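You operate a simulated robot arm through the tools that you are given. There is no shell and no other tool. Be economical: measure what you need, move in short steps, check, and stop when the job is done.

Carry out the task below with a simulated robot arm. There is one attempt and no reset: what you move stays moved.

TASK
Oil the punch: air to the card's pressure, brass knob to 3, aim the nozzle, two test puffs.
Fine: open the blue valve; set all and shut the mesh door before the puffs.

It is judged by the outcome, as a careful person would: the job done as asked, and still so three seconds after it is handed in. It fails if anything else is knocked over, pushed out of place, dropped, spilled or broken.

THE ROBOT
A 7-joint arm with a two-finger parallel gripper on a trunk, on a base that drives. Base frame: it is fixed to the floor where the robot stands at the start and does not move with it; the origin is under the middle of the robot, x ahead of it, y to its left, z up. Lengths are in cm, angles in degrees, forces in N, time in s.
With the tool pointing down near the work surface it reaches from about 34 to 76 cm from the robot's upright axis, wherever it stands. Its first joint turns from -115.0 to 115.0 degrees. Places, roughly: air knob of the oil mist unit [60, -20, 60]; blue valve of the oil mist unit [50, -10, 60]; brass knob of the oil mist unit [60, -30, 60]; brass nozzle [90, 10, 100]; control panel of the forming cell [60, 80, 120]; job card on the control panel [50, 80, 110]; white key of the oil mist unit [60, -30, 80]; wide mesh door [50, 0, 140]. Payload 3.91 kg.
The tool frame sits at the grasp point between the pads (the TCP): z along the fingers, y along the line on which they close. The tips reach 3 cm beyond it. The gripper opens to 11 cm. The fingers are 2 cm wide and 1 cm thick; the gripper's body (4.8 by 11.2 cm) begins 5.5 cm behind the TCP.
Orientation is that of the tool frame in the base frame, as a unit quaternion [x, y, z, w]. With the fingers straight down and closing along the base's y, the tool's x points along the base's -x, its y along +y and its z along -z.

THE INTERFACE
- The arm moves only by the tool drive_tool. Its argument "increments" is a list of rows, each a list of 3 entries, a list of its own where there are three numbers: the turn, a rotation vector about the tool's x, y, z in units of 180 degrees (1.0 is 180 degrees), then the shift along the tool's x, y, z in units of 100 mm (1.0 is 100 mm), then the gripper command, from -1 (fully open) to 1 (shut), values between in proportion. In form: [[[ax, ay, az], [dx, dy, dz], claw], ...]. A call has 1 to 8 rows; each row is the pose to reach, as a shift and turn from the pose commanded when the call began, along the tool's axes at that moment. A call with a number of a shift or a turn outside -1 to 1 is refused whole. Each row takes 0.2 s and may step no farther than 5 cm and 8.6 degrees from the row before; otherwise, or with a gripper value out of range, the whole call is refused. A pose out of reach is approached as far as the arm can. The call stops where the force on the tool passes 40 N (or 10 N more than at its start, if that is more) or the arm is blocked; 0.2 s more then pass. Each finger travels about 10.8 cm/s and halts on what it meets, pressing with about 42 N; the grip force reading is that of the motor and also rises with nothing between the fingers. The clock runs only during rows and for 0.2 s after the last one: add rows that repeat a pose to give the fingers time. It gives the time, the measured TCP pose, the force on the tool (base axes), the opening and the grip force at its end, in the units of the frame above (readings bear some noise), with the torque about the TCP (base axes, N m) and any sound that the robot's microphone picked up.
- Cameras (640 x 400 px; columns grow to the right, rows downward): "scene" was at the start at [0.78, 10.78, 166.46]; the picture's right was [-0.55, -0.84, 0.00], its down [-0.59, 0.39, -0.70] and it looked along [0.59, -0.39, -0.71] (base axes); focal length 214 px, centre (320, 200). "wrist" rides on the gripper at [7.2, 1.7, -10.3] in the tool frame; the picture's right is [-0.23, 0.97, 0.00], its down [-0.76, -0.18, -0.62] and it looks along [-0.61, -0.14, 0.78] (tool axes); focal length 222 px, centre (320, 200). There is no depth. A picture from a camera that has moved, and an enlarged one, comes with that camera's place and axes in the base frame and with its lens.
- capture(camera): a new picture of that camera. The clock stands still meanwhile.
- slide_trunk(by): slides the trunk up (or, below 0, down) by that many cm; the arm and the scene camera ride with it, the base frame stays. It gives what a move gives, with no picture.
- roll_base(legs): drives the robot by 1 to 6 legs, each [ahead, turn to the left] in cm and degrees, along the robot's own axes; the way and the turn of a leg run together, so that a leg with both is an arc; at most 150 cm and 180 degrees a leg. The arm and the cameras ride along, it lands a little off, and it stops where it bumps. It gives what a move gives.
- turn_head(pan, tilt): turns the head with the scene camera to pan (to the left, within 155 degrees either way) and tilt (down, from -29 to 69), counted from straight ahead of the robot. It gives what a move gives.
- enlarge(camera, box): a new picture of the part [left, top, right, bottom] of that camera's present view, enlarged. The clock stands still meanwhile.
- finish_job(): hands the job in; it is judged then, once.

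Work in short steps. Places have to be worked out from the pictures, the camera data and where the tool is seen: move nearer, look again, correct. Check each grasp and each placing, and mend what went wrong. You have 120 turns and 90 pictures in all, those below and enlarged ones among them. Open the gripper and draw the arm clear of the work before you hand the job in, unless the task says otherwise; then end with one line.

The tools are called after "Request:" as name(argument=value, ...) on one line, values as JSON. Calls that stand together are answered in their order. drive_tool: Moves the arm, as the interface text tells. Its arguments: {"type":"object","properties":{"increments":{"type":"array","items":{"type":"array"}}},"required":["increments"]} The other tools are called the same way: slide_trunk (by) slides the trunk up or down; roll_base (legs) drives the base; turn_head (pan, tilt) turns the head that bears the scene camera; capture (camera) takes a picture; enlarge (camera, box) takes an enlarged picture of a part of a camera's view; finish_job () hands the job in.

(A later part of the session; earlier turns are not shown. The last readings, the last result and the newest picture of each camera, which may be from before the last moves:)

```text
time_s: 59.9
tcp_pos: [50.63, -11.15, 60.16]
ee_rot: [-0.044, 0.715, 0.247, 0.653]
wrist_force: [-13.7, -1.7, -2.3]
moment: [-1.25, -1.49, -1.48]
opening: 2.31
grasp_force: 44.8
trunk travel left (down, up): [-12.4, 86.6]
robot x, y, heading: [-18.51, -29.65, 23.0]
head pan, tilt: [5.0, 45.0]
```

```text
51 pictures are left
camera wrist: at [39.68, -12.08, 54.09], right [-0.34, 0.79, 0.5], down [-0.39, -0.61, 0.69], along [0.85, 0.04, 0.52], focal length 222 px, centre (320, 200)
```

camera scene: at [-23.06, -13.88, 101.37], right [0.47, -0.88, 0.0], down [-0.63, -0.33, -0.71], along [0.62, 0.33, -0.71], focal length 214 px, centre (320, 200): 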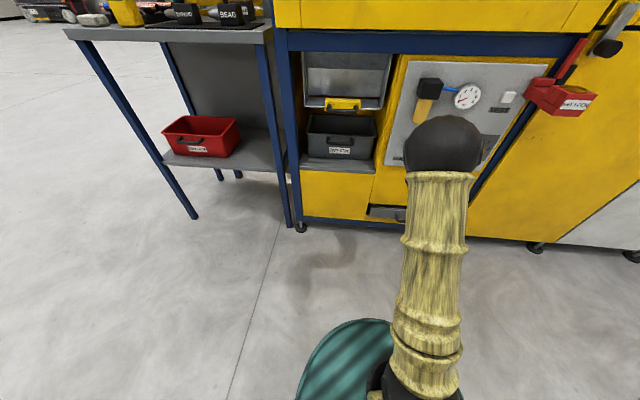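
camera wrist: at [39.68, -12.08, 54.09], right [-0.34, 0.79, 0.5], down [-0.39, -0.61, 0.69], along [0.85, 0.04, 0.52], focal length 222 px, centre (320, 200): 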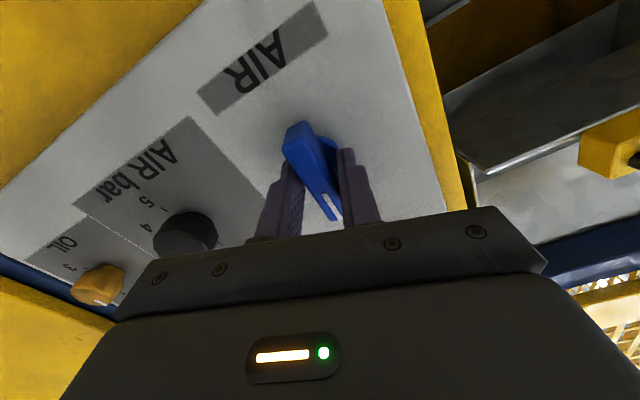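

It doesn't turn clockwise (stop). Turn back and go counterclockwise.

Request:
drive_tool(increments=[[[0, 0, -0.045], [0, 0, 0], 1], [[0, 0, -0.09], [0, 0, 0], 1], [[0, 0, -0.135], [0, 0, 0], 1], [[0, 0, -0.18], [0, 0, 0], 1], [[0, 0, -0.225], [0, 0, 0], 1]])

Request:
capture(camera="wrist")

```text
time_s: 61.0
tcp_pos: [50.75, -11.08, 60.11]
ee_rot: [-0.289, 0.654, 0.005, 0.699]
wrist_force: [-5.6, 2.0, 5.3]
moment: [-0.14, 0.54, -1.76]
opening: 1.73
grasp_force: 45.3
trunk travel left (down, up): [-12.4, 86.6]
robot x, y, heading: [-18.85, -29.78, 22.6]
head pan, tilt: [5.0, 45.0]
```

```text
50 pictures are left
camera wrist: at [41.81, -16.66, 53.13], right [-0.41, 0.9, -0.18], down [-0.61, -0.12, 0.78], along [0.68, 0.43, 0.59], focal length 222 px, centre (320, 200)
```

wrist: 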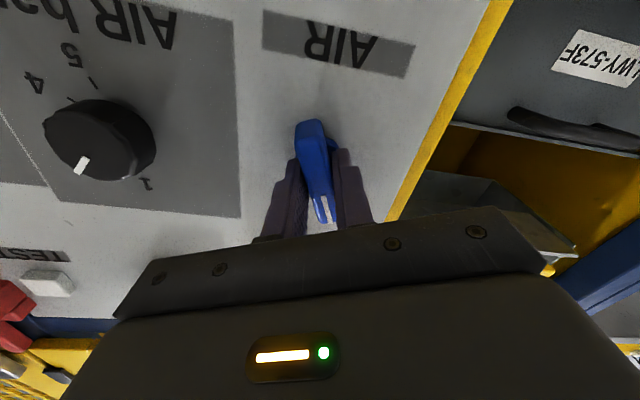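

It follows counterclockwise. Continue about 65° more.

Request:
drive_tool(increments=[[[0, 0, -0.045], [0, 0, 0], 1], [[0, 0, -0.09], [0, 0, 0], 1], [[0, 0, -0.135], [0, 0, 0], 1], [[0, 0, -0.18], [0, 0, 0], 1], [[0, 0, -0.225], [0, 0, 0], 1], [[0, 0, -0.27], [0, 0, 0], 1], [[0, 0, -0.315], [0, 0, 0], 1], [[0, 0, -0.36], [0, 0, 0], 1]])

Request:
capture(camera="wrist")

```text
time_s: 62.6
tcp_pos: [50.72, -11.0, 60.2]
ee_rot: [-0.555, 0.474, -0.286, 0.621]
wrist_force: [14.1, 3.5, -12.5]
moment: [0.53, -1.3, -0.4]
opening: 1.78
grasp_force: 44.9
out of reach, approached as far as the arm can: row 6, 7
trunk travel left (down, up): [-12.4, 86.6]
robot x, y, heading: [-18.64, -29.75, 22.7]
head pan, tilt: [5.0, 45.0]
stopped in row 7: the force on the tool passed its limit at 50 N (the readings are from after the stop); the commanded pose is now the measured one
```

```text
49 pictures are left
camera wrist: at [43.98, -21.38, 57.25], right [-0.25, 0.42, -0.87], down [-0.83, 0.37, 0.42], along [0.5, 0.83, 0.25], focal length 222 px, centre (320, 200)
```

wrist: 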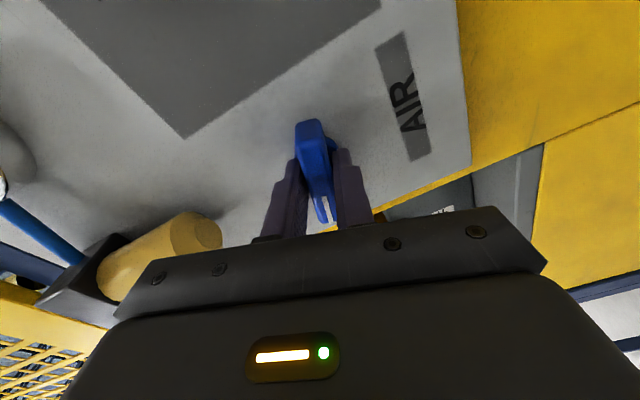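

Request:
enlarge(camera="scene", box=[390, 60, 540, 160])

```text
4.00 times, centred on (465, 110) of scene
camera zoom: at [-22.92, -13.85, 101.36], right [0.47, -0.88, 0.0], down [-0.63, -0.33, -0.71], along [0.62, 0.33, -0.71], focal length 858 px, centre (-260, 560)
```

zoom: 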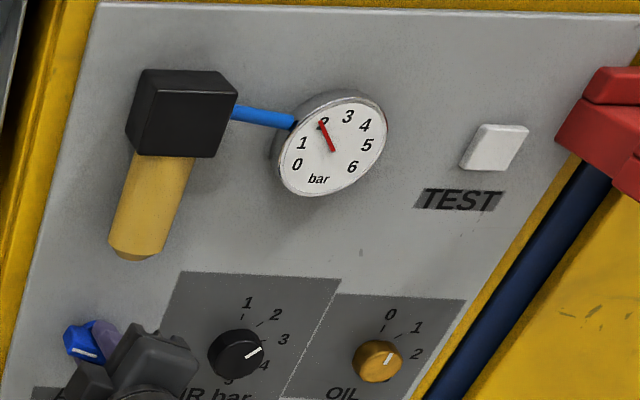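

Gauge already reads 2 bar. The valve is at ~74°; I'll finish it by pushing the wing down. First release, retract and roll back.

Request:
drive_tool(increments=[[[0, 0, 0], [0, 0, 0], 0.5], [[0, 0, 0], [0, 0, 0], 0.4], [[0, 0, 0], [0, 0, -0.3], 0.4], [[0, 0, 0], [0, 0, -0.6], 0.4]])

Request:
drive_tool(increments=[[[0, 0, 0.046], [0, 0, 0], 0.4], [[0, 0, 0.092], [0, 0, 0], 0.4], [[0, 0, 0.138], [0, 0, 0], 0.4], [[0, 0, 0.184], [0, 0, 0], 0.4], [[0, 0, 0.23], [0, 0, 0], 0.4], [[0, 0, 0.276], [0, 0, 0], 1], [[0, 0, 0.322], [0, 0, 0], 1], [[0, 0, 0.368], [0, 0, 0], 1]])

Request:
capture(camera="wrist")

```text
time_s: 63.6
tcp_pos: [44.84, -13.53, 60.8]
ee_rot: [-0.554, 0.473, -0.287, 0.622]
wrist_force: [0.0, 0.3, -0.1]
moment: [-0.02, 0.03, 0.02]
opening: 3.3
grasp_force: 0.1
trunk travel left (down, up): [-12.4, 86.6]
robot x, y, heading: [-19.07, -29.0, 22.9]
head pan, tilt: [5.0, 45.0]
```

```text
time_s: 65.4
tcp_pos: [45.13, -13.45, 60.71]
ee_rot: [-0.204, 0.698, 0.101, 0.679]
wrist_force: [1.1, 0.0, -1.1]
moment: [0.01, -0.01, 0.0]
opening: 0.01
grasp_force: 37.9
trunk travel left (down, up): [-12.4, 86.6]
robot x, y, heading: [-18.91, -29.81, 23.0]
head pan, tilt: [5.0, 45.0]
```

```text
47 pictures are left
camera wrist: at [35.19, -17.43, 53.99], right [-0.41, 0.91, 0.09], down [-0.49, -0.3, 0.81], along [0.77, 0.29, 0.57], focal length 222 px, centre (320, 200)
```

wrist: 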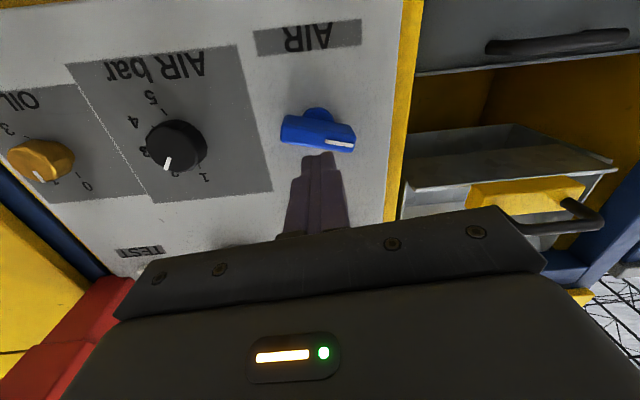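

Wing's mark end is still ~16° above horizontal. I move the closed fingertips above its left end.

Request:
drive_tool(increments=[[[0, 0, 0.023], [-0.2, 0.1, 0], 1], [[0, 0, 0.046], [-0.4, 0.196, 0], 1], [[0, 0, 0.046], [-0.4, 0.196, 0.3], 1], [[0, 0, 0.046], [-0.4, 0.196, 0.58], 1]])

Request:
drive_tool(increments=[[[0, 0, 0], [0.08, 0, 0], 1], [[0, 0, 0], [0.16, 0, 0], 1], [[0, 0, 0], [0.22, 0, 0], 1]])

Request:
capture(camera="wrist")

```text
time_s: 66.4
tcp_pos: [49.74, -8.96, 64.2]
ee_rot: [-0.154, 0.71, 0.149, 0.67]
wrist_force: [-0.8, 0.4, 0.3]
moment: [-0.03, 0.01, 0.02]
opening: 0.0
grasp_force: 37.5
trunk travel left (down, up): [-12.4, 86.6]
robot x, y, heading: [-19.01, -29.59, 22.8]
head pan, tilt: [5.0, 45.0]
```

```text
time_s: 67.2
tcp_pos: [49.34, -8.91, 62.06]
ee_rot: [-0.153, 0.711, 0.147, 0.67]
wrist_force: [0.2, -0.4, -0.4]
moment: [-0.01, 0.01, 0.02]
opening: 0.02
grasp_force: 37.3
trunk travel left (down, up): [-12.4, 86.6]
robot x, y, heading: [-19.02, -29.38, 23.0]
head pan, tilt: [5.0, 45.0]
```

```text
46 pictures are left
camera wrist: at [39.11, -11.93, 55.44], right [-0.39, 0.89, 0.23], down [-0.45, -0.4, 0.8], along [0.8, 0.21, 0.56], focal length 222 px, centre (320, 200)
```

wrist: 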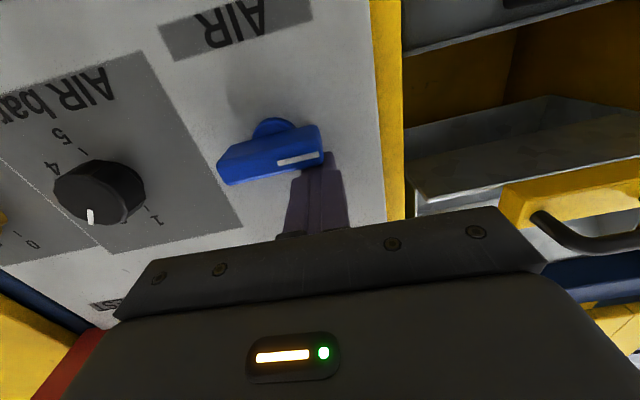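

The wing has come down nearly horizontal. One more small push.

Request:
drive_tool(increments=[[[0, 0, 0], [0.04, 0, 0], 1], [[0, 0, 0], [0.08, 0, 0], 1]])

Request:
drive_tool(increments=[[[0, 0, 0], [-0.15, 0, 0], 1], [[0, 0, 0], [-0.15, 0, -0.4], 1], [[0, 0, 0], [-0.1, 0, -0.8], 0.6]])

Request:
capture(camera="wrist")

```text
time_s: 67.8
tcp_pos: [49.33, -9.04, 61.97]
ee_rot: [-0.153, 0.706, 0.149, 0.675]
wrist_force: [13.2, 2.8, 31.2]
moment: [0.36, -1.0, -0.07]
opening: 0.03
grasp_force: 37.6
trunk travel left (down, up): [-12.4, 86.6]
robot x, y, heading: [-18.92, -29.42, 22.7]
head pan, tilt: [5.0, 45.0]
```

```text
time_s: 68.6
tcp_pos: [42.51, -12.21, 62.4]
ee_rot: [-0.155, 0.712, 0.148, 0.669]
wrist_force: [-0.4, 0.2, 0.0]
moment: [-0.01, -0.04, 0.01]
opening: 2.19
grasp_force: 0.0
trunk travel left (down, up): [-12.4, 86.6]
robot x, y, heading: [-18.87, -29.54, 23.1]
head pan, tilt: [5.0, 45.0]
```

```text
45 pictures are left
camera wrist: at [32.08, -15.21, 55.85], right [-0.39, 0.89, 0.23], down [-0.45, -0.4, 0.8], along [0.8, 0.21, 0.56], focal length 222 px, centre (320, 200)
```

wrist: 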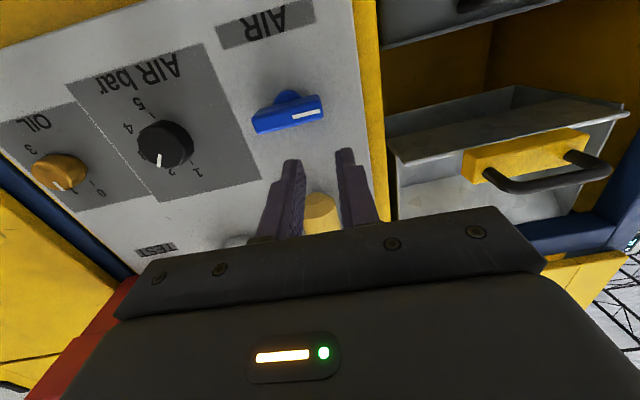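

Valve fully open (stop felt). Next the air knob at about [57.1,-21.6,60]: I move in front of it, level the tool, and pre-roll it counterclockwise.

Request:
drive_tool(increments=[[[0, -0.02, 0], [0.1, -0.4, 0], -0.3], [[0, -0.02, 0], [0.2, -0.7, 0], -0.36], [[0, -0.02, 0], [0.22, -1.0, 0.1], -0.36]])

Request:
drive_tool(increments=[[[0, 0, -0.046], [0, -0.3, 0.1], -0.36], [[0, 0, -0.092], [0, -0.46, 0.1], -0.36], [[0, 0, -0.138], [0, -0.46, 0.1], -0.36], [[0, 0, -0.184], [0, -0.46, 0.1], -0.36], [[0, 0, -0.23], [0, -0.46, 0.1], -0.36], [[0, 0, -0.276], [0, -0.46, 0.1], -0.36], [[0, 0, -0.322], [0, -0.46, 0.1], -0.36], [[0, 0, -0.368], [0, -0.46, 0.1], -0.36]])

Request:
capture(camera="wrist")

```text
time_s: 69.4
tcp_pos: [47.22, -20.78, 60.15]
ee_rot: [-0.149, 0.69, 0.151, 0.692]
wrist_force: [0.2, 0.2, -0.3]
moment: [-0.02, 0.02, -0.01]
opening: 7.49
grasp_force: 0.0
trunk travel left (down, up): [-12.4, 86.6]
robot x, y, heading: [-18.7, -29.36, 22.8]
head pan, tilt: [5.0, 45.0]
```

```text
time_s: 71.2
tcp_pos: [49.87, -24.58, 60.16]
ee_rot: [-0.501, 0.496, -0.251, 0.663]
wrist_force: [0.5, -0.3, 0.0]
moment: [0.01, 0.01, -0.01]
opening: 7.49
grasp_force: 0.0
trunk travel left (down, up): [-12.4, 86.6]
robot x, y, heading: [-18.83, -29.36, 22.8]
head pan, tilt: [5.0, 45.0]
```

```text
44 pictures are left
camera wrist: at [43.11, -34.37, 55.74], right [-0.25, 0.55, -0.8], down [-0.83, 0.31, 0.47], along [0.5, 0.78, 0.38], focal length 222 px, centre (320, 200)
```

wrist: 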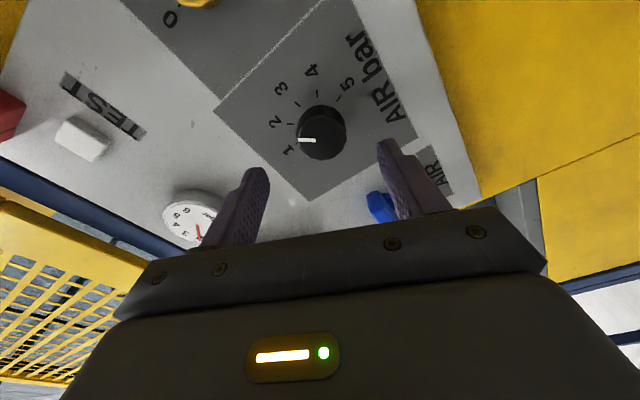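

Knob is centred between the fingers. Advance 6.3 cm and close.

Request:
drive_tool(increments=[[[0, 0, 0], [0, 0, 0.35], -0.36], [[0, 0, 0], [0, 0, 0.58], -0.36], [[0, 0, 0], [0, 0, 0.63], -0.36], [[0, 0, 0], [0, 0, 0.63], 0], [[0, 0, 0], [0, 0, 0.63], 0.3], [[0, 0, 0], [0, 0, 0.63], 0.6], [[0, 0, 0], [0, 0, 0.63], 0.6]])

Request:
capture(camera="wrist")

```text
time_s: 72.8
tcp_pos: [55.67, -22.08, 60.25]
ee_rot: [-0.502, 0.498, -0.249, 0.662]
wrist_force: [-25.3, -5.3, -8.0]
moment: [0.16, -0.98, -0.23]
opening: 4.5
grasp_force: 22.8
trunk travel left (down, up): [-12.4, 86.6]
robot x, y, heading: [-18.55, -29.57, 22.9]
head pan, tilt: [5.0, 45.0]
```

```text
43 pictures are left
camera wrist: at [48.91, -31.79, 55.73], right [-0.25, 0.55, -0.8], down [-0.83, 0.31, 0.47], along [0.5, 0.78, 0.38], focal length 222 px, centre (320, 200)
```

wrist: 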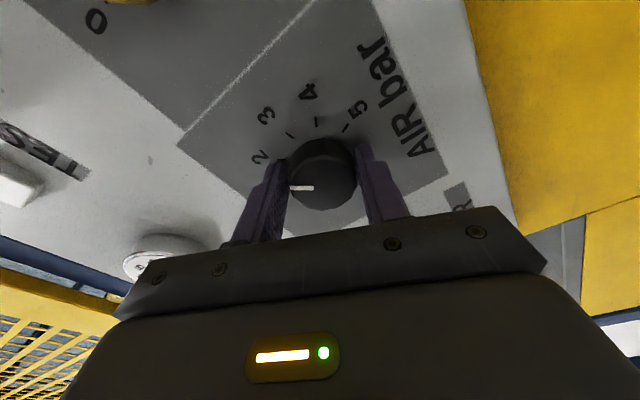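

Gripped at 4.5 cm with light panel contact. Back off 2 mm, tighten, and turn clockwise.

Request:
drive_tool(increments=[[[0, 0, 0], [0, 0, -0.03], 1], [[0, 0, 0.046], [0, 0, -0.03], 1], [[0, 0, 0.092], [0, 0, -0.03], 1], [[0, 0, 0.138], [0, 0, -0.03], 1], [[0, 0, 0.184], [0, 0, -0.03], 1], [[0, 0, 0.23], [0, 0, -0.03], 1], [[0, 0, 0.276], [0, 0, -0.03], 1], [[0, 0, 0.32], [0, 0, -0.03], 1]])

Request:
capture(camera="wrist")

Request:
enlarge(camera="scene", box=[390, 60, 540, 160])

```text
time_s: 74.6
tcp_pos: [55.53, -22.04, 60.08]
ee_rot: [-0.199, 0.677, 0.101, 0.701]
wrist_force: [22.4, 10.6, -5.4]
moment: [0.44, -1.12, -1.05]
opening: 4.21
grasp_force: 45.7
trunk travel left (down, up): [-12.4, 86.6]
robot x, y, heading: [-18.75, -29.63, 22.9]
head pan, tilt: [5.0, 45.0]
```

```text
42 pictures are left
camera wrist: at [46.03, -25.86, 52.82], right [-0.42, 0.91, 0.09], down [-0.54, -0.32, 0.78], along [0.73, 0.28, 0.62], focal length 222 px, centre (320, 200)
```

wrist: 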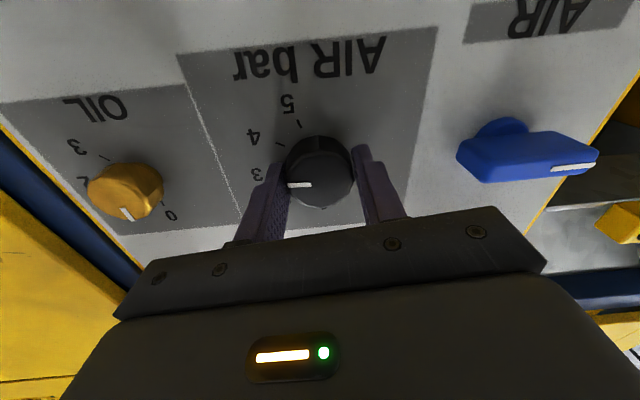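

```text
4.00 times, centred on (465, 110) of scene
camera zoom: at [-22.9, -13.83, 101.36], right [0.47, -0.88, 0.0], down [-0.63, -0.33, -0.71], along [0.62, 0.33, -0.71], focal length 858 px, centre (-260, 560)
```

zoom: 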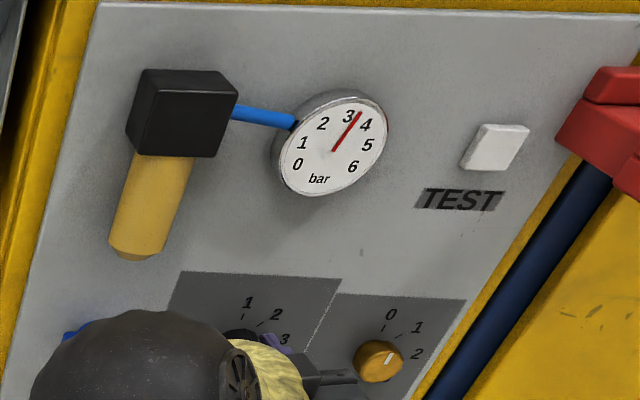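

Works: gauge about 3.5. Turn about 62° more.

Request:
drive_tool(increments=[[[0, 0, 0.046], [0, 0, 0], 1], [[0, 0, 0.092], [0, 0, 0], 1], [[0, 0, 0.138], [0, 0, 0], 1], [[0, 0, 0.184], [0, 0, 0], 1], [[0, 0, 0.23], [0, 0, 0], 1], [[0, 0, 0.276], [0, 0, 0], 1], [[0, 0, 0.32], [0, 0, 0], 1], [[0, 0, 0.345], [0, 0, 0], 1]])

Request:
capture(camera="wrist")

Request:
enlarge(camera="scene", box=[450, 75, 501, 115])

```text
time_s: 76.4
tcp_pos: [55.43, -22.18, 60.11]
ee_rot: [0.18, 0.683, 0.446, 0.549]
wrist_force: [14.1, -1.7, -8.5]
moment: [-0.08, 0.24, -1.4]
opening: 4.19
grasp_force: 44.9
trunk travel left (down, up): [-12.4, 86.6]
robot x, y, heading: [-18.82, -29.24, 22.6]
head pan, tilt: [5.0, 45.0]
```

```text
40 pictures are left
camera wrist: at [43.37, -20.42, 57.31], right [-0.16, 0.36, 0.92], down [-0.27, -0.91, 0.31], along [0.95, -0.2, 0.24], focal length 222 px, centre (320, 200)
```

wrist: 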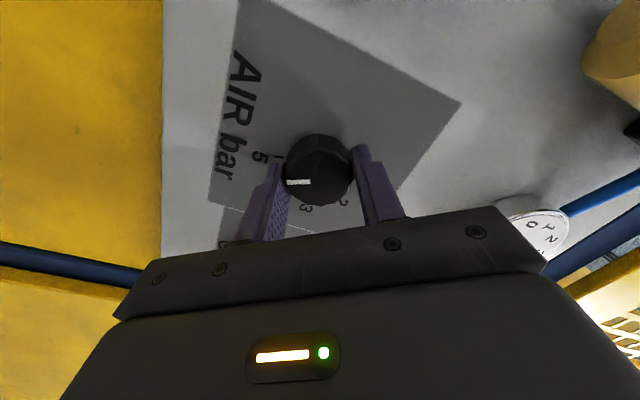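

```text
10.00 times, centred on (476, 95) of scene
camera zoom: at [-22.91, -13.89, 101.36], right [0.47, -0.88, 0.0], down [-0.63, -0.33, -0.71], along [0.62, 0.33, -0.71], focal length 2145 px, centre (-1235, 1250)
```

zoom: 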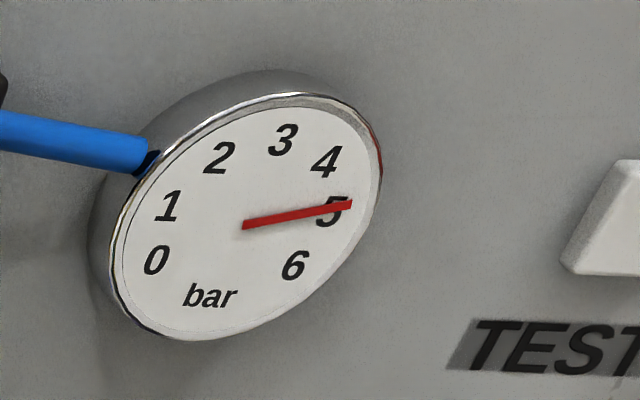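

Gauge reads about 4.95. A hair more (3°), then release and re-check.

Request:
drive_tool(increments=[[[0, 0, 0.016], [0, 0, 0], 1], [[0, 0, 0.016], [0, 0, 0], 0.4], [[0, 0, 0.016], [0, 0, 0], -0.2], [[0, 0, 0.016], [0, 0, -0.4], -0.3], [[0, 0, 0.016], [0, 0, -0.7], -0.3]])

Request:
enlarge(camera="scene", box=[450, 75, 501, 115])

Request:
capture(camera="wrist")

```text
time_s: 77.6
tcp_pos: [49.12, -24.95, 60.26]
ee_rot: [0.194, 0.678, 0.461, 0.538]
wrist_force: [0.8, -0.8, -0.2]
moment: [-0.02, -0.01, -0.01]
opening: 7.17
grasp_force: 0.0
trunk travel left (down, up): [-12.4, 86.6]
robot x, y, heading: [-18.64, -29.29, 22.7]
head pan, tilt: [5.0, 45.0]
```

```text
10.00 times, centred on (476, 95) of scene
camera zoom: at [-23.05, -13.88, 101.36], right [0.47, -0.88, 0.0], down [-0.62, -0.33, -0.71], along [0.62, 0.33, -0.71], focal length 2145 px, centre (-1235, 1250)
```

zoom: 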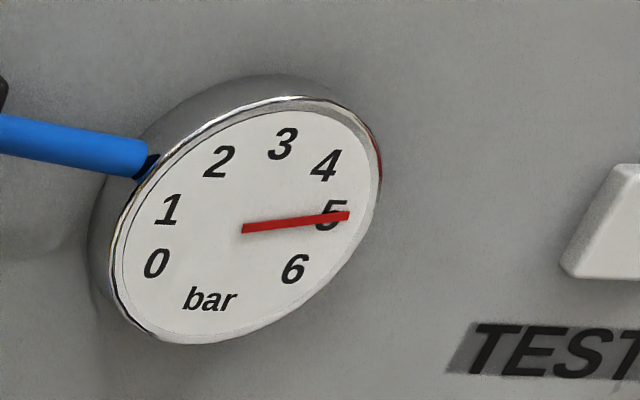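

```text
37 pictures are left
camera wrist: at [37.01, -22.94, 57.78], right [-0.15, 0.31, 0.94], down [-0.26, -0.93, 0.27], along [0.95, -0.21, 0.22], focal length 222 px, centre (320, 200)
```

wrist: 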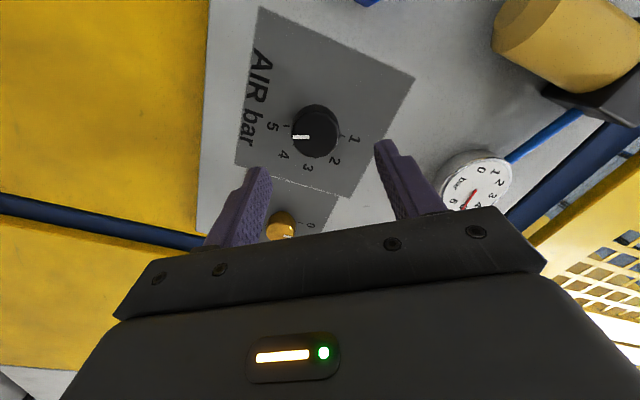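

5 bar set. Now the brass knob: shift right 12.7 cm while rolling back counterclockwise.

Request:
drive_tool(increments=[[[0, 0, -0.046], [-0.2, -0.13, 0], -0.3], [[0, 0, -0.092], [-0.4, -0.26, 0], -0.3], [[0, 0, -0.138], [-0.583, -0.386, 0], -0.3], [[0, 0, -0.184], [-0.583, -0.386, 0], -0.3], [[0, 0, -0.23], [-0.583, -0.386, 0], -0.3], [[0, 0, -0.276], [-0.583, -0.386, 0], -0.3], [[0, 0, -0.322], [-0.583, -0.386, 0], -0.3], [[0, 0, -0.368], [-0.583, -0.386, 0], -0.3]])

Request:
drive_tool(increments=[[[0, 0, -0.046], [0.05, -0.3, 0], -0.3], [[0, 0, -0.092], [0.096, -0.562, 0], -0.3], [[0, 0, -0.138], [0.096, -0.562, 0], -0.3], [[0, 0, -0.184], [0.096, -0.562, 0], -0.3], [[0, 0, -0.23], [0.096, -0.562, 0], -0.3], [[0, 0, -0.276], [0.096, -0.562, 0], -0.3], [[0, 0, -0.32], [0.096, -0.562, 0], -0.3]])

Request:
capture(camera="wrist")

```text
time_s: 79.4
tcp_pos: [51.93, -31.4, 60.39]
ee_rot: [-0.207, 0.674, 0.09, 0.703]
wrist_force: [0.0, -0.1, -0.7]
moment: [-0.03, -0.01, 0.0]
opening: 7.14
grasp_force: 0.2
trunk travel left (down, up): [-12.4, 86.6]
robot x, y, heading: [-18.82, -29.73, 22.8]
head pan, tilt: [5.0, 45.0]
```

```text
time_s: 81.0
tcp_pos: [54.3, -36.67, 60.19]
ee_rot: [-0.508, 0.49, -0.258, 0.66]
wrist_force: [0.1, -0.1, 0.4]
moment: [-0.03, 0.0, 0.01]
opening: 7.16
grasp_force: 0.1
trunk travel left (down, up): [-12.4, 86.6]
robot x, y, heading: [-18.7, -29.3, 23.1]
head pan, tilt: [5.0, 45.0]
```

```text
36 pictures are left
camera wrist: at [47.65, -46.47, 55.94], right [-0.24, 0.53, -0.81], down [-0.83, 0.32, 0.45], along [0.5, 0.78, 0.37], focal length 222 px, centre (320, 200)
```

wrist: 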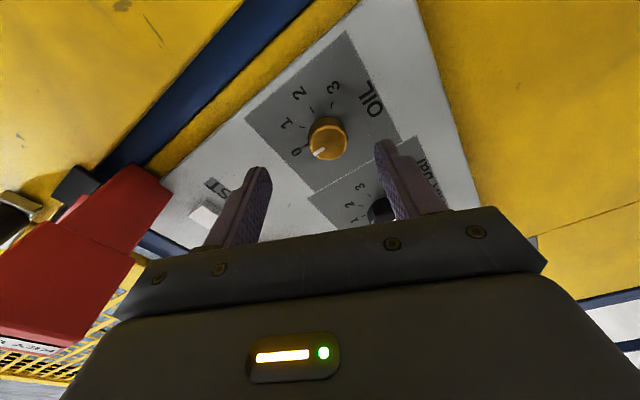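

Brass knob is slightly off centre (0.6 cm down, ~0.5 cm left). Correct and advance 4 cm, then look.

Request:
drive_tool(increments=[[[0, 0, 0], [-0.04, 0.06, 0.2], -0.3], [[0, 0, 0], [-0.05, 0.06, 0.4], -0.3]])

Request:
capture(camera="wrist")

```text
time_s: 81.6
tcp_pos: [57.74, -34.27, 59.88]
ee_rot: [-0.507, 0.49, -0.258, 0.66]
wrist_force: [0.6, -0.3, 0.4]
moment: [-0.02, -0.05, 0.0]
opening: 7.15
grasp_force: 0.2
trunk travel left (down, up): [-12.4, 86.6]
robot x, y, heading: [-18.73, -29.59, 23.1]
head pan, tilt: [5.0, 45.0]
```

```text
35 pictures are left
camera wrist: at [51.04, -44.22, 55.57], right [-0.24, 0.53, -0.81], down [-0.83, 0.32, 0.46], along [0.5, 0.78, 0.37], focal length 222 px, centre (320, 200)
```

wrist: 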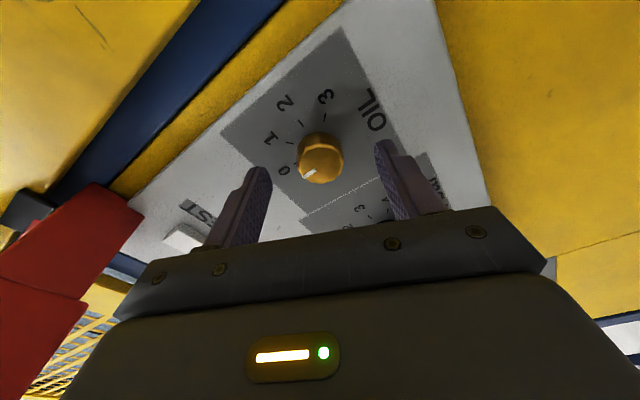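

Request:
drive_tool(increments=[[[0, 0, 0], [0, 0, 0.2], -0.3], [[0, 0, 0], [0, 0, 0.28], -0.3], [[0, 0, 0], [0, 0, 0.28], 0.1], [[0, 0, 0], [0, 0, 0.28], 0.5], [[0, 0, 0], [0, 0, 0.28], 1], [[0, 0, 0], [0, 0, 0.28], 1]])

Request:
capture(camera="wrist")

```text
time_s: 83.0
tcp_pos: [60.25, -33.28, 59.86]
ee_rot: [-0.507, 0.491, -0.258, 0.66]
wrist_force: [-18.2, -5.0, -0.5]
moment: [0.44, -1.05, -0.47]
opening: 3.38
grasp_force: 45.2
trunk travel left (down, up): [-12.4, 86.6]
robot x, y, heading: [-18.76, -29.2, 23.1]
head pan, tilt: [5.0, 45.0]
```

```text
34 pictures are left
camera wrist: at [53.42, -43.11, 55.6], right [-0.24, 0.54, -0.81], down [-0.83, 0.32, 0.46], along [0.5, 0.78, 0.37], focal length 222 px, centre (320, 200)
```

wrist: 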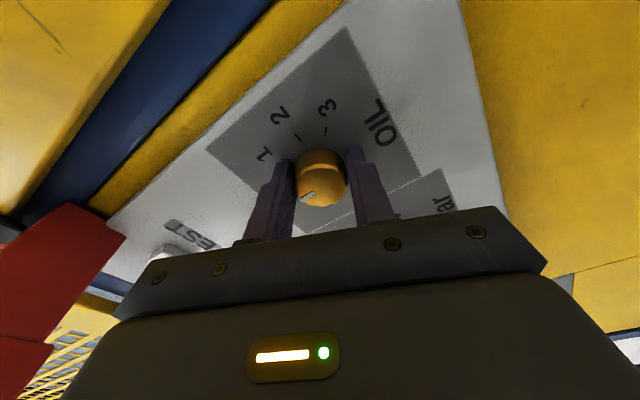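

Gripped at 3.4 cm. Back off 2 mm and turn clockwise about 65°.

Request:
drive_tool(increments=[[[0, 0, 0], [0, 0, -0.02], 1], [[0, 0, 0.046], [0, 0, -0.02], 1], [[0, 0, 0.092], [0, 0, -0.02], 1], [[0, 0, 0.138], [0, 0, -0.02], 1], [[0, 0, 0.184], [0, 0, -0.02], 1], [[0, 0, 0.23], [0, 0, -0.02], 1], [[0, 0, 0.276], [0, 0, -0.02], 1], [[0, 0, 0.322], [0, 0, -0.02], 1]])

Request:
drive_tool(increments=[[[0, 0, 0.046], [0, 0, 0], 1], [[0, 0, 0.092], [0, 0, 0], 1], [[0, 0, 0.138], [0, 0, 0], 1], [[0, 0, 0.184], [0, 0, 0], 1], [[0, 0, 0.23], [0, 0, 0], 1], [[0, 0, 0.276], [0, 0, 0], 1], [[0, 0, 0.322], [0, 0, 0], 1], [[0, 0, 0.365], [0, 0, 0], 1]])

Request:
capture(camera="wrist")

```text
time_s: 84.8
tcp_pos: [59.94, -33.17, 59.86]
ee_rot: [-0.204, 0.675, 0.095, 0.702]
wrist_force: [5.1, -2.8, 3.1]
moment: [0.58, -1.39, -1.04]
opening: 3.49
grasp_force: 45.2
trunk travel left (down, up): [-12.4, 86.6]
robot x, y, heading: [-18.8, -29.32, 22.8]
head pan, tilt: [5.0, 45.0]
```

```text
time_s: 86.6
tcp_pos: [60.11, -33.09, 59.98]
ee_rot: [0.194, 0.678, 0.462, 0.538]
wrist_force: [-7.9, 2.2, 4.6]
moment: [-0.05, 0.11, -1.15]
opening: 3.5
grasp_force: 45.4
trunk travel left (down, up): [-12.4, 86.6]
robot x, y, heading: [-18.94, -29.72, 22.8]
head pan, tilt: [5.0, 45.0]
```

```text
33 pictures are left
camera wrist: at [47.93, -31.23, 57.42], right [-0.15, 0.31, 0.94], down [-0.26, -0.93, 0.27], along [0.95, -0.21, 0.22], focal length 222 px, centre (320, 200)
```

wrist: 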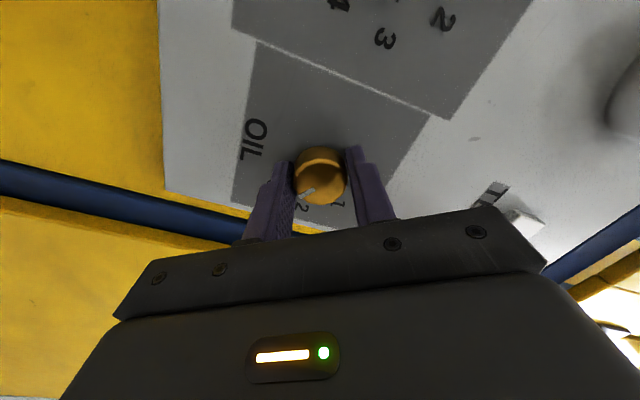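

Turned ~124°. Release, back off and inspect.

Request:
drive_tool(increments=[[[0, 0, 0], [0, 0, 0], 0.4], [[0, 0, 0], [0, 0, 0], -0.1], [[0, 0, 0], [0, 0, -0.4], -0.3], [[0, 0, 0], [0, 0, -0.75], -0.3]])

Request:
enlarge(camera="wrist", box=[240, 80, 400, 180])

Request:
enlarge(camera="scene", box=[440, 75, 520, 165])

```text
time_s: 87.6
tcp_pos: [53.18, -36.56, 59.6]
ee_rot: [0.193, 0.678, 0.46, 0.539]
wrist_force: [-0.5, 0.7, 0.0]
moment: [-0.01, -0.03, 0.0]
opening: 7.17
grasp_force: 0.0
trunk travel left (down, up): [-12.4, 86.6]
robot x, y, heading: [-18.87, -29.82, 22.8]
head pan, tilt: [5.0, 45.0]
```

```text
4.00 times, centred on (320, 130) of wrist
camera zoom: at [41.09, -34.58, 57.03], right [-0.15, 0.32, 0.94], down [-0.26, -0.93, 0.27], along [0.95, -0.21, 0.22], focal length 888 px, centre (320, 480)
```

zoom: 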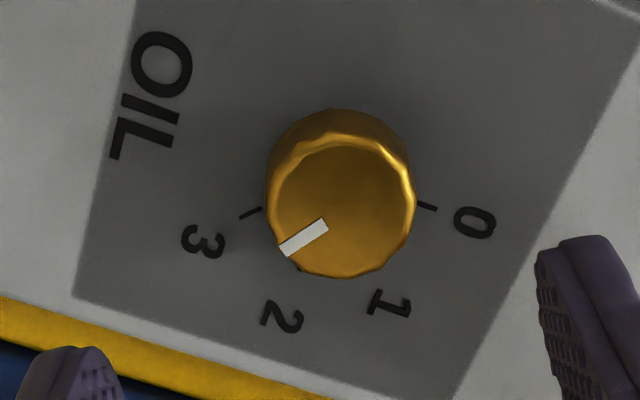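

```text
4.44 times, centred on (480, 120) of scene
camera zoom: at [-23.04, -13.88, 101.36], right [0.47, -0.88, 0.0], down [-0.63, -0.33, -0.71], along [0.62, 0.33, -0.71], focal length 953 px, centre (-391, 556)
```

zoom: 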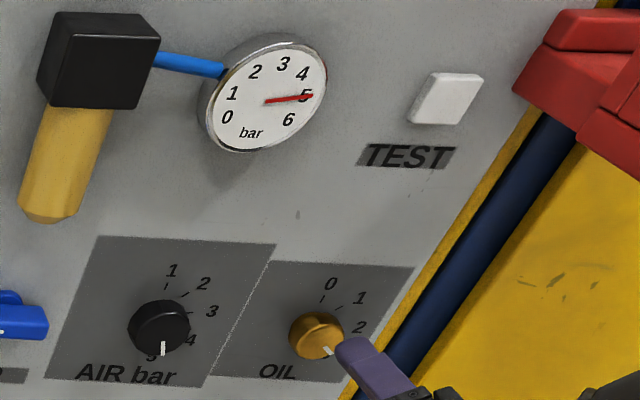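

Pointer is about 10° short of 3. I roll back 20°, re-grip and turn 10.5°.

Request:
drive_tool(increments=[[[0, 0, -0.045], [0, 0, 0.3], -0.3], [[0, 0, -0.09], [0, 0, 0.6], -0.3], [[0, 0, -0.11], [0, 0, 0.72], -0.3], [[0, 0, -0.11], [0, 0, 0.72], 0.1], [[0, 0, -0.11], [0, 0, 0.72], 0.5], [[0, 0, -0.11], [0, 0, 0.72], 1], [[0, 0, -0.08], [0, 0, 0.72], 1], [[0, 0, -0.052], [0, 0, 0.72], 1]])

Request:
drive_tool(increments=[[[0, 0, 0], [0, 0, 0], 0.4], [[0, 0, 0], [0, 0, 0], -0.1], [[0, 0, 0], [0, 0, -0.4], -0.3], [[0, 0, 0], [0, 0, -0.75], -0.3]])

Request:
enlarge(camera="wrist", box=[240, 80, 400, 180])

```text
time_s: 89.4
tcp_pos: [59.61, -33.21, 59.72]
ee_rot: [0.136, 0.692, 0.416, 0.574]
wrist_force: [-1.8, 12.0, 5.3]
moment: [-0.66, 0.02, -0.91]
opening: 3.44
grasp_force: 45.2
trunk travel left (down, up): [-12.4, 86.6]
robot x, y, heading: [-18.86, -29.68, 23.2]
head pan, tilt: [5.0, 45.0]
```

```text
time_s: 90.4
tcp_pos: [52.87, -36.78, 59.65]
ee_rot: [0.138, 0.692, 0.414, 0.575]
wrist_force: [0.1, 1.2, -0.6]
moment: [0.0, -0.01, 0.0]
opening: 7.14
grasp_force: 0.1
trunk travel left (down, up): [-12.4, 86.6]
robot x, y, heading: [-18.9, -29.26, 22.8]
head pan, tilt: [5.0, 45.0]
```

```text
4.00 times, centred on (320, 130) of wrist
camera zoom: at [40.8, -35.29, 56.11], right [-0.21, 0.45, 0.87], down [-0.29, -0.88, 0.39], along [0.93, -0.17, 0.31], focal length 888 px, centre (320, 480)
```

zoom: 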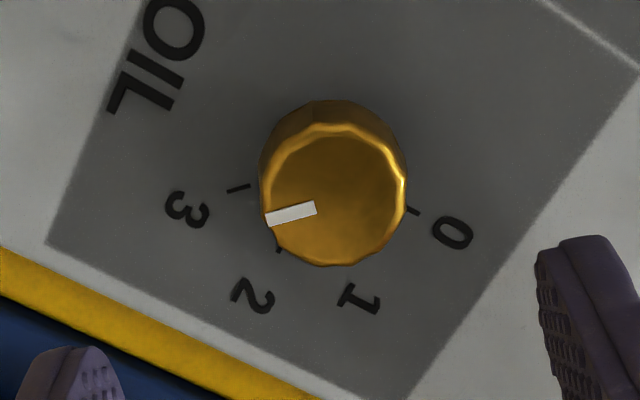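

Oil pointer is parallel to the 3 tick. Now for the door: I retract, raise, and go to a stance left of centre, turned so that I can later swing the door by driving backwards on an arc about its hinge.

Request:
drive_tool(increments=[[[0, 0, -0.045], [0, 0, -0.4], -0.3], [[0, 0, -0.09], [0, 0, -0.8], -0.3], [[0, 0, -0.135], [0, 0, -0.9], -0.3], [[0, 0, -0.18], [0, 0, -0.9], -0.3], [[0, 0, -0.225], [0, 0, -0.9], -0.3], [[0, 0, -0.256], [0, 0, -0.9], -0.3]])

Request:
roll_base(legs=[[-10, 0], [0, 88], [39, 0], [0, -48]])

Request:
slide_trunk(by=40)

Request:
slide_trunk(by=17)

Request:
turn_head(pan=-40, tilt=35)

Request:
capture(camera="scene")

Request:
capture(camera="wrist")

```text
time_s: 91.8
tcp_pos: [44.87, -40.18, 59.93]
ee_rot: [-0.145, 0.69, 0.156, 0.691]
wrist_force: [0.8, 0.9, -0.3]
moment: [0.02, 0.0, 0.0]
opening: 7.18
grasp_force: 0.1
trunk travel left (down, up): [-12.4, 86.6]
robot x, y, heading: [-18.83, -29.41, 22.9]
head pan, tilt: [5.0, 45.0]
```

```text
time_s: 103.8
tcp_pos: [14.87, 35.67, 59.88]
ee_rot: [-0.371, 0.6, 0.383, 0.596]
wrist_force: [0.0, -0.1, -1.1]
moment: [0.01, -0.04, 0.03]
opening: 7.12
grasp_force: 0.0
trunk travel left (down, up): [-12.4, 86.6]
robot x, y, heading: [-40.83, 3.15, 62.8]
head pan, tilt: [5.0, 45.0]
```

```text
time_s: 107.6
tcp_pos: [14.96, 35.68, 99.85]
ee_rot: [-0.372, 0.6, 0.384, 0.596]
wrist_force: [-0.7, -0.1, -0.7]
moment: [0.0, 0.0, 0.0]
opening: 7.15
grasp_force: 0.0
trunk travel left (down, up): [-52.4, 46.6]
robot x, y, heading: [-40.74, 3.3, 63.0]
head pan, tilt: [5.0, 45.0]
```

```text
time_s: 109.5
tcp_pos: [14.92, 35.67, 116.87]
ee_rot: [-0.372, 0.6, 0.384, 0.596]
wrist_force: [0.3, 0.2, 0.2]
moment: [-0.02, 0.01, 0.0]
opening: 7.15
grasp_force: 0.1
trunk travel left (down, up): [-69.4, 29.6]
robot x, y, heading: [-40.27, 2.75, 62.8]
head pan, tilt: [5.0, 45.0]
```

```text
time_s: 110.6
tcp_pos: [14.92, 35.72, 116.83]
ee_rot: [-0.372, 0.6, 0.384, 0.596]
wrist_force: [-0.1, -0.3, -0.3]
moment: [-0.01, 0.02, -0.01]
opening: 7.15
grasp_force: 0.1
trunk travel left (down, up): [-69.4, 29.6]
robot x, y, heading: [-40.59, 3.22, 62.8]
head pan, tilt: [-40.0, 35.0]
```

```text
29 pictures are left
camera scene: at [-48.97, 8.09, 159.84], right [0.39, -0.92, 0.0], down [-0.53, -0.22, -0.82], along [0.75, 0.32, -0.57], focal length 214 px, centre (320, 200)
```

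scene: 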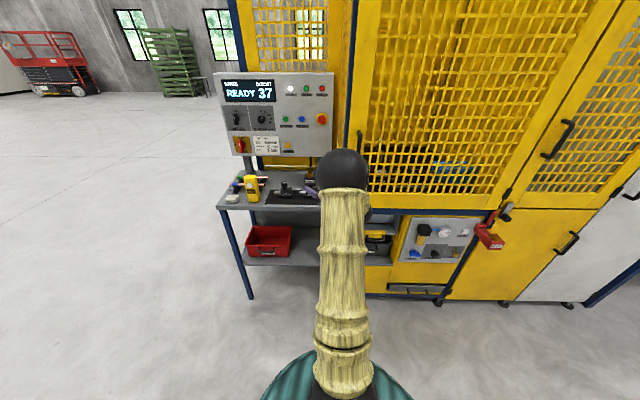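

```text
28 pictures are left
camera wrist: at [8.99, 27.07, 109.68], right [-0.88, 0.42, 0.24], down [-0.1, -0.65, 0.76], along [0.47, 0.64, 0.61], focal length 222 px, centre (320, 200)
```

wrist: 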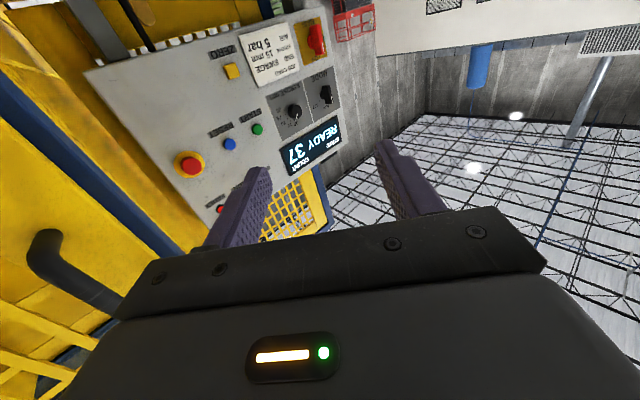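

Handle bar: z 114–133 at about [37.3,27.5]. I yaw the tool 40° right to face the door and move to 10 cm in front of the handle.

Request:
drive_tool(increments=[[[0.045, 0, 0], [-0.1, -0.2, -0.2], -0.3], [[0.09, 0, 0], [-0.3, -0.4, -0.4], -0.3], [[0.135, 0, 0], [-0.5, -0.6, -0.5], -0.3], [[0.18, 0, 0], [-0.66, -0.8, -0.54], -0.3], [[0.222, 0, 0], [-0.66, -1.0, -0.54], -0.3]])

Request:
capture(camera="wrist")

```text
time_s: 111.8
tcp_pos: [21.93, 26.59, 123.45]
ee_rot: [-0.144, 0.695, 0.154, 0.687]
wrist_force: [-0.4, -0.7, -0.6]
moment: [0.0, -0.03, -0.04]
opening: 7.17
grasp_force: 0.1
trunk travel left (down, up): [-69.4, 29.6]
robot x, y, heading: [-40.52, 2.8, 62.7]
head pan, tilt: [-40.0, 35.0]
```

```text
27 pictures are left
camera wrist: at [11.92, 23.79, 116.32], right [-0.4, 0.88, 0.24], down [-0.48, -0.43, 0.76], along [0.78, 0.19, 0.6], focal length 222 px, centre (320, 200)
```

wrist: 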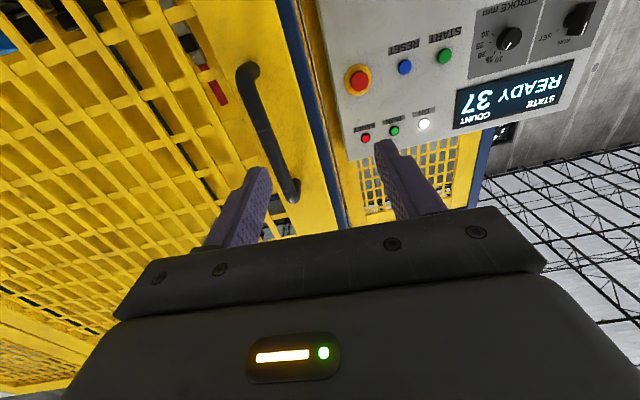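

Handle is ~6.3 cm to the right and 14 cm ahead. Move over and forward 8.

Request:
drive_tool(increments=[[[0, 0, 0], [-0.1, -0.4, 0], -0.3], [[0, 0, 0], [-0.15, -0.63, 0.2], -0.3], [[0, 0, 0], [-0.15, -0.63, 0.6], -0.3], [[0, 0, 0], [-0.15, -0.63, 0.8], -0.3]])

Request:
capture(camera="wrist")

```text
time_s: 112.8
tcp_pos: [31.58, 24.16, 124.51]
ee_rot: [-0.146, 0.694, 0.155, 0.687]
wrist_force: [-0.7, 0.1, -0.2]
moment: [0.01, -0.02, -0.01]
opening: 7.17
grasp_force: 0.0
trunk travel left (down, up): [-69.4, 29.6]
robot x, y, heading: [-41.12, 2.69, 62.8]
head pan, tilt: [-40.0, 35.0]
```

```text
26 pictures are left
camera wrist: at [21.43, 21.34, 117.5], right [-0.4, 0.88, 0.24], down [-0.48, -0.43, 0.76], along [0.78, 0.19, 0.6], focal length 222 px, centre (320, 200)
```

wrist: 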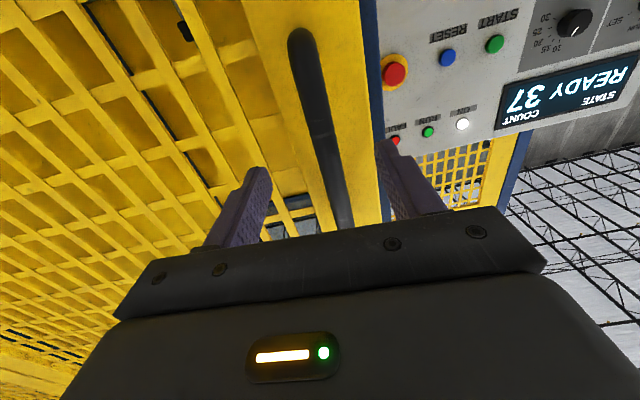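

Bar is between the fingers. Advance 6 cm and close.

Request:
drive_tool(increments=[[[0, 0, 0], [0, 0, 0.3], -0.3], [[0, 0, 0], [0, 0, 0.5], -0.3], [[0, 0, 0], [0, 0, 0.6], -0.3], [[0, 0, 0], [0, 0, 0.6], 0.1], [[0, 0, 0], [0, 0, 0.6], 0.5], [[0, 0, 0], [0, 0, 0.6], 1], [[0, 0, 0], [0, 0, 0.6], 1]])

Request:
capture(camera="wrist")

```text
time_s: 113.5
tcp_pos: [35.46, 25.86, 124.59]
ee_rot: [-0.142, 0.698, 0.152, 0.685]
wrist_force: [-41.2, -7.4, -1.5]
moment: [0.03, -0.25, -1.46]
opening: 6.7
grasp_force: 0.0
trunk travel left (down, up): [-69.4, 29.6]
robot x, y, heading: [-40.81, 3.13, 62.7]
head pan, tilt: [-40.0, 35.0]
stopped in row 3: the force on the tool passed its limit at 60 N (the readings are from after the stop); the commanded pose is now the measured one
```

```text
25 pictures are left
camera wrist: at [25.35, 23.17, 117.53], right [-0.39, 0.89, 0.24], down [-0.48, -0.42, 0.77], along [0.78, 0.18, 0.59], focal length 222 px, centre (320, 200)
```

wrist: 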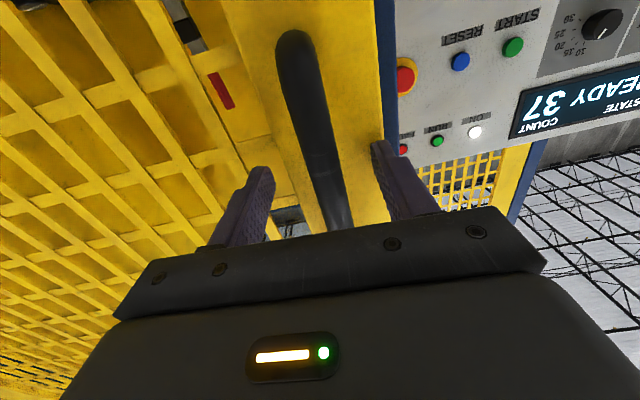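

Tips met the door face. Back off 7 mm and close on the bar.

Request:
drive_tool(increments=[[[0, 0, 0], [0, 0, -0.08], -0.2], [[0, 0, 0], [0, 0, -0.08], 0.2], [[0, 0, 0], [0, 0, -0.08], 0.6], [[0, 0, 0], [0, 0, -0.08], 1], [[0, 0, 0], [0, 0, -0.08], 1]])

```text
time_s: 114.7
tcp_pos: [35.2, 26.47, 123.93]
ee_rot: [-0.147, 0.699, 0.153, 0.683]
wrist_force: [-14.3, 21.6, -5.4]
moment: [-0.58, -0.69, -0.08]
opening: 1.59
grasp_force: 45.2
trunk travel left (down, up): [-69.4, 29.6]
robot x, y, heading: [-40.94, 2.79, 62.8]
head pan, tilt: [-40.0, 35.0]
```

Firm grip. For a clean arc about the hinge my heading must be ~5° more left, so I release, back off, and turn the base.

Request:
drive_tool(increments=[[[0, 0, 0], [0, 0, 0], 0.4], [[0, 0, 0], [0, 0, 0], -0.2], [[0, 0, 0], [0, 0, -0.4], -0.3], [[0, 0, 0], [0, 0, -0.8], -0.3]])

Request:
roll_base(legs=[[0, 5]])

```text
time_s: 115.7
tcp_pos: [28.07, 22.34, 124.19]
ee_rot: [-0.142, 0.7, 0.152, 0.683]
wrist_force: [-1.4, 0.1, -0.1]
moment: [-0.01, 0.0, 0.0]
opening: 7.14
grasp_force: 0.0
trunk travel left (down, up): [-69.4, 29.6]
robot x, y, heading: [-40.75, 2.92, 62.9]
head pan, tilt: [-40.0, 35.0]
```

```text
time_s: 116.7
tcp_pos: [26.25, 28.49, 124.25]
ee_rot: [-0.174, 0.692, 0.182, 0.677]
wrist_force: [-0.8, 0.7, 0.7]
moment: [0.0, 0.02, -0.02]
opening: 7.16
grasp_force: 0.0
trunk travel left (down, up): [-69.4, 29.6]
robot x, y, heading: [-40.96, 3.08, 67.9]
head pan, tilt: [-40.0, 35.0]
```

Request:
drive_tool(increments=[[[0.029, 0, 0], [0.02, -0.3, -0.06], -0.3], [[0.029, 0, 0], [0.02, -0.55, -0.12], -0.3]])

Request:
drive_tool(increments=[[[0, 0, 0], [0, 0, 0.35], -0.3], [[0, 0, 0], [0, 0, 0.6], -0.3], [[0, 0, 0], [0, 0, 0.72], -0.3], [[0, 0, 0], [0, 0, 0.72], 0], [[0, 0, 0], [0, 0, 0.72], 0.4], [[0, 0, 0], [0, 0, 0.72], 1], [[0, 0, 0], [0, 0, 0.72], 1]])

```text
time_s: 117.3
tcp_pos: [28.15, 22.82, 123.96]
ee_rot: [-0.143, 0.701, 0.152, 0.682]
wrist_force: [0.6, -1.0, 0.3]
moment: [0.0, -0.05, 0.01]
opening: 7.16
grasp_force: 0.1
trunk travel left (down, up): [-69.4, 29.6]
robot x, y, heading: [-40.85, 3.06, 67.8]
head pan, tilt: [-40.0, 35.0]
```

```text
time_s: 118.9
tcp_pos: [34.44, 26.16, 123.78]
ee_rot: [-0.145, 0.7, 0.151, 0.683]
wrist_force: [-2.3, 4.5, -2.0]
moment: [-0.74, -0.68, 0.09]
opening: 1.59
grasp_force: 44.8
trunk travel left (down, up): [-69.4, 29.6]
robot x, y, heading: [-40.65, 3.12, 68.0]
head pan, tilt: [-40.0, 35.0]
```

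Gripped with little side force. Try a first 5° of door swing: base back 10.2 cm, turning left 5°.

Request:
roll_base(legs=[[-10.2, 5]])

Request:
capture(camera="scene")

```text
time_s: 120.2
tcp_pos: [28.68, 23.0, 123.69]
ee_rot: [-0.175, 0.693, 0.181, 0.676]
wrist_force: [-9.8, 15.8, -5.2]
moment: [-0.37, -1.27, 0.16]
opening: 1.59
grasp_force: 45.5
trunk travel left (down, up): [-69.4, 29.6]
robot x, y, heading: [-43.97, -6.38, 72.7]
head pan, tilt: [-40.0, 35.0]
```

```text
24 pictures are left
camera scene: at [-53.36, -2.75, 159.82], right [0.54, -0.84, 0.0], down [-0.48, -0.31, -0.82], along [0.69, 0.44, -0.57], focal length 214 px, centre (320, 200)
```

scene: 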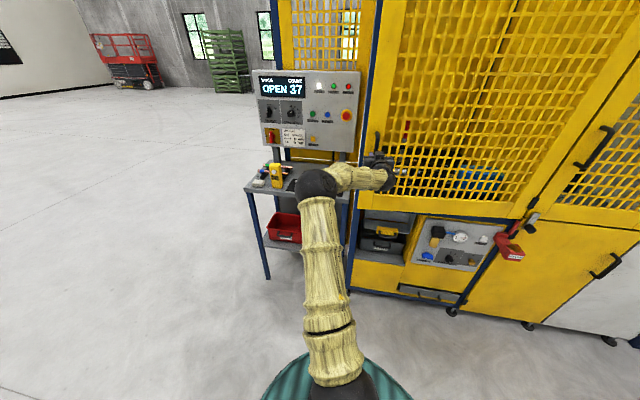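

The display says OPEN and the door follows. Continue 20° more.

Request:
roll_base(legs=[[-20.4, 10], [-20.4, 10]])

```text
time_s: 123.3
tcp_pos: [8.84, 6.05, 123.81]
ee_rot: [-0.293, 0.652, 0.294, 0.635]
wrist_force: [-25.7, 21.0, -0.8]
moment: [-0.95, -0.15, -0.22]
opening: 1.56
grasp_force: 44.7
trunk travel left (down, up): [-69.4, 29.6]
robot x, y, heading: [-49.8, -46.87, 92.5]
head pan, tilt: [-40.0, 35.0]
```

Some outward force has built up; I relieve it with an 8 mm tool shift and continue 30°.

Request:
drive_tool(increments=[[[0, 0, 0], [0, 0.08, 0], 1]])

Request:
roll_base(legs=[[-20.5, 10], [-20.5, 10], [-20.5, 10]])

```text
time_s: 123.8
tcp_pos: [8.71, 5.95, 123.73]
ee_rot: [-0.29, 0.653, 0.292, 0.636]
wrist_force: [2.3, -2.1, -3.1]
moment: [-0.37, -1.05, -0.16]
opening: 1.57
grasp_force: 44.6
trunk travel left (down, up): [-69.4, 29.6]
robot x, y, heading: [-49.56, -46.82, 92.3]
head pan, tilt: [-40.0, 35.0]
```

```text
time_s: 128.3
tcp_pos: [-7.01, -29.59, 123.78]
ee_rot: [-0.447, 0.558, 0.446, 0.538]
wrist_force: [9.9, -1.8, -4.1]
moment: [-0.87, -0.7, -0.01]
opening: 1.57
grasp_force: 45.2
trunk travel left (down, up): [-69.4, 29.6]
robot x, y, heading: [-32.14, -104.19, 121.3]
head pan, tilt: [-40.0, 35.0]
```

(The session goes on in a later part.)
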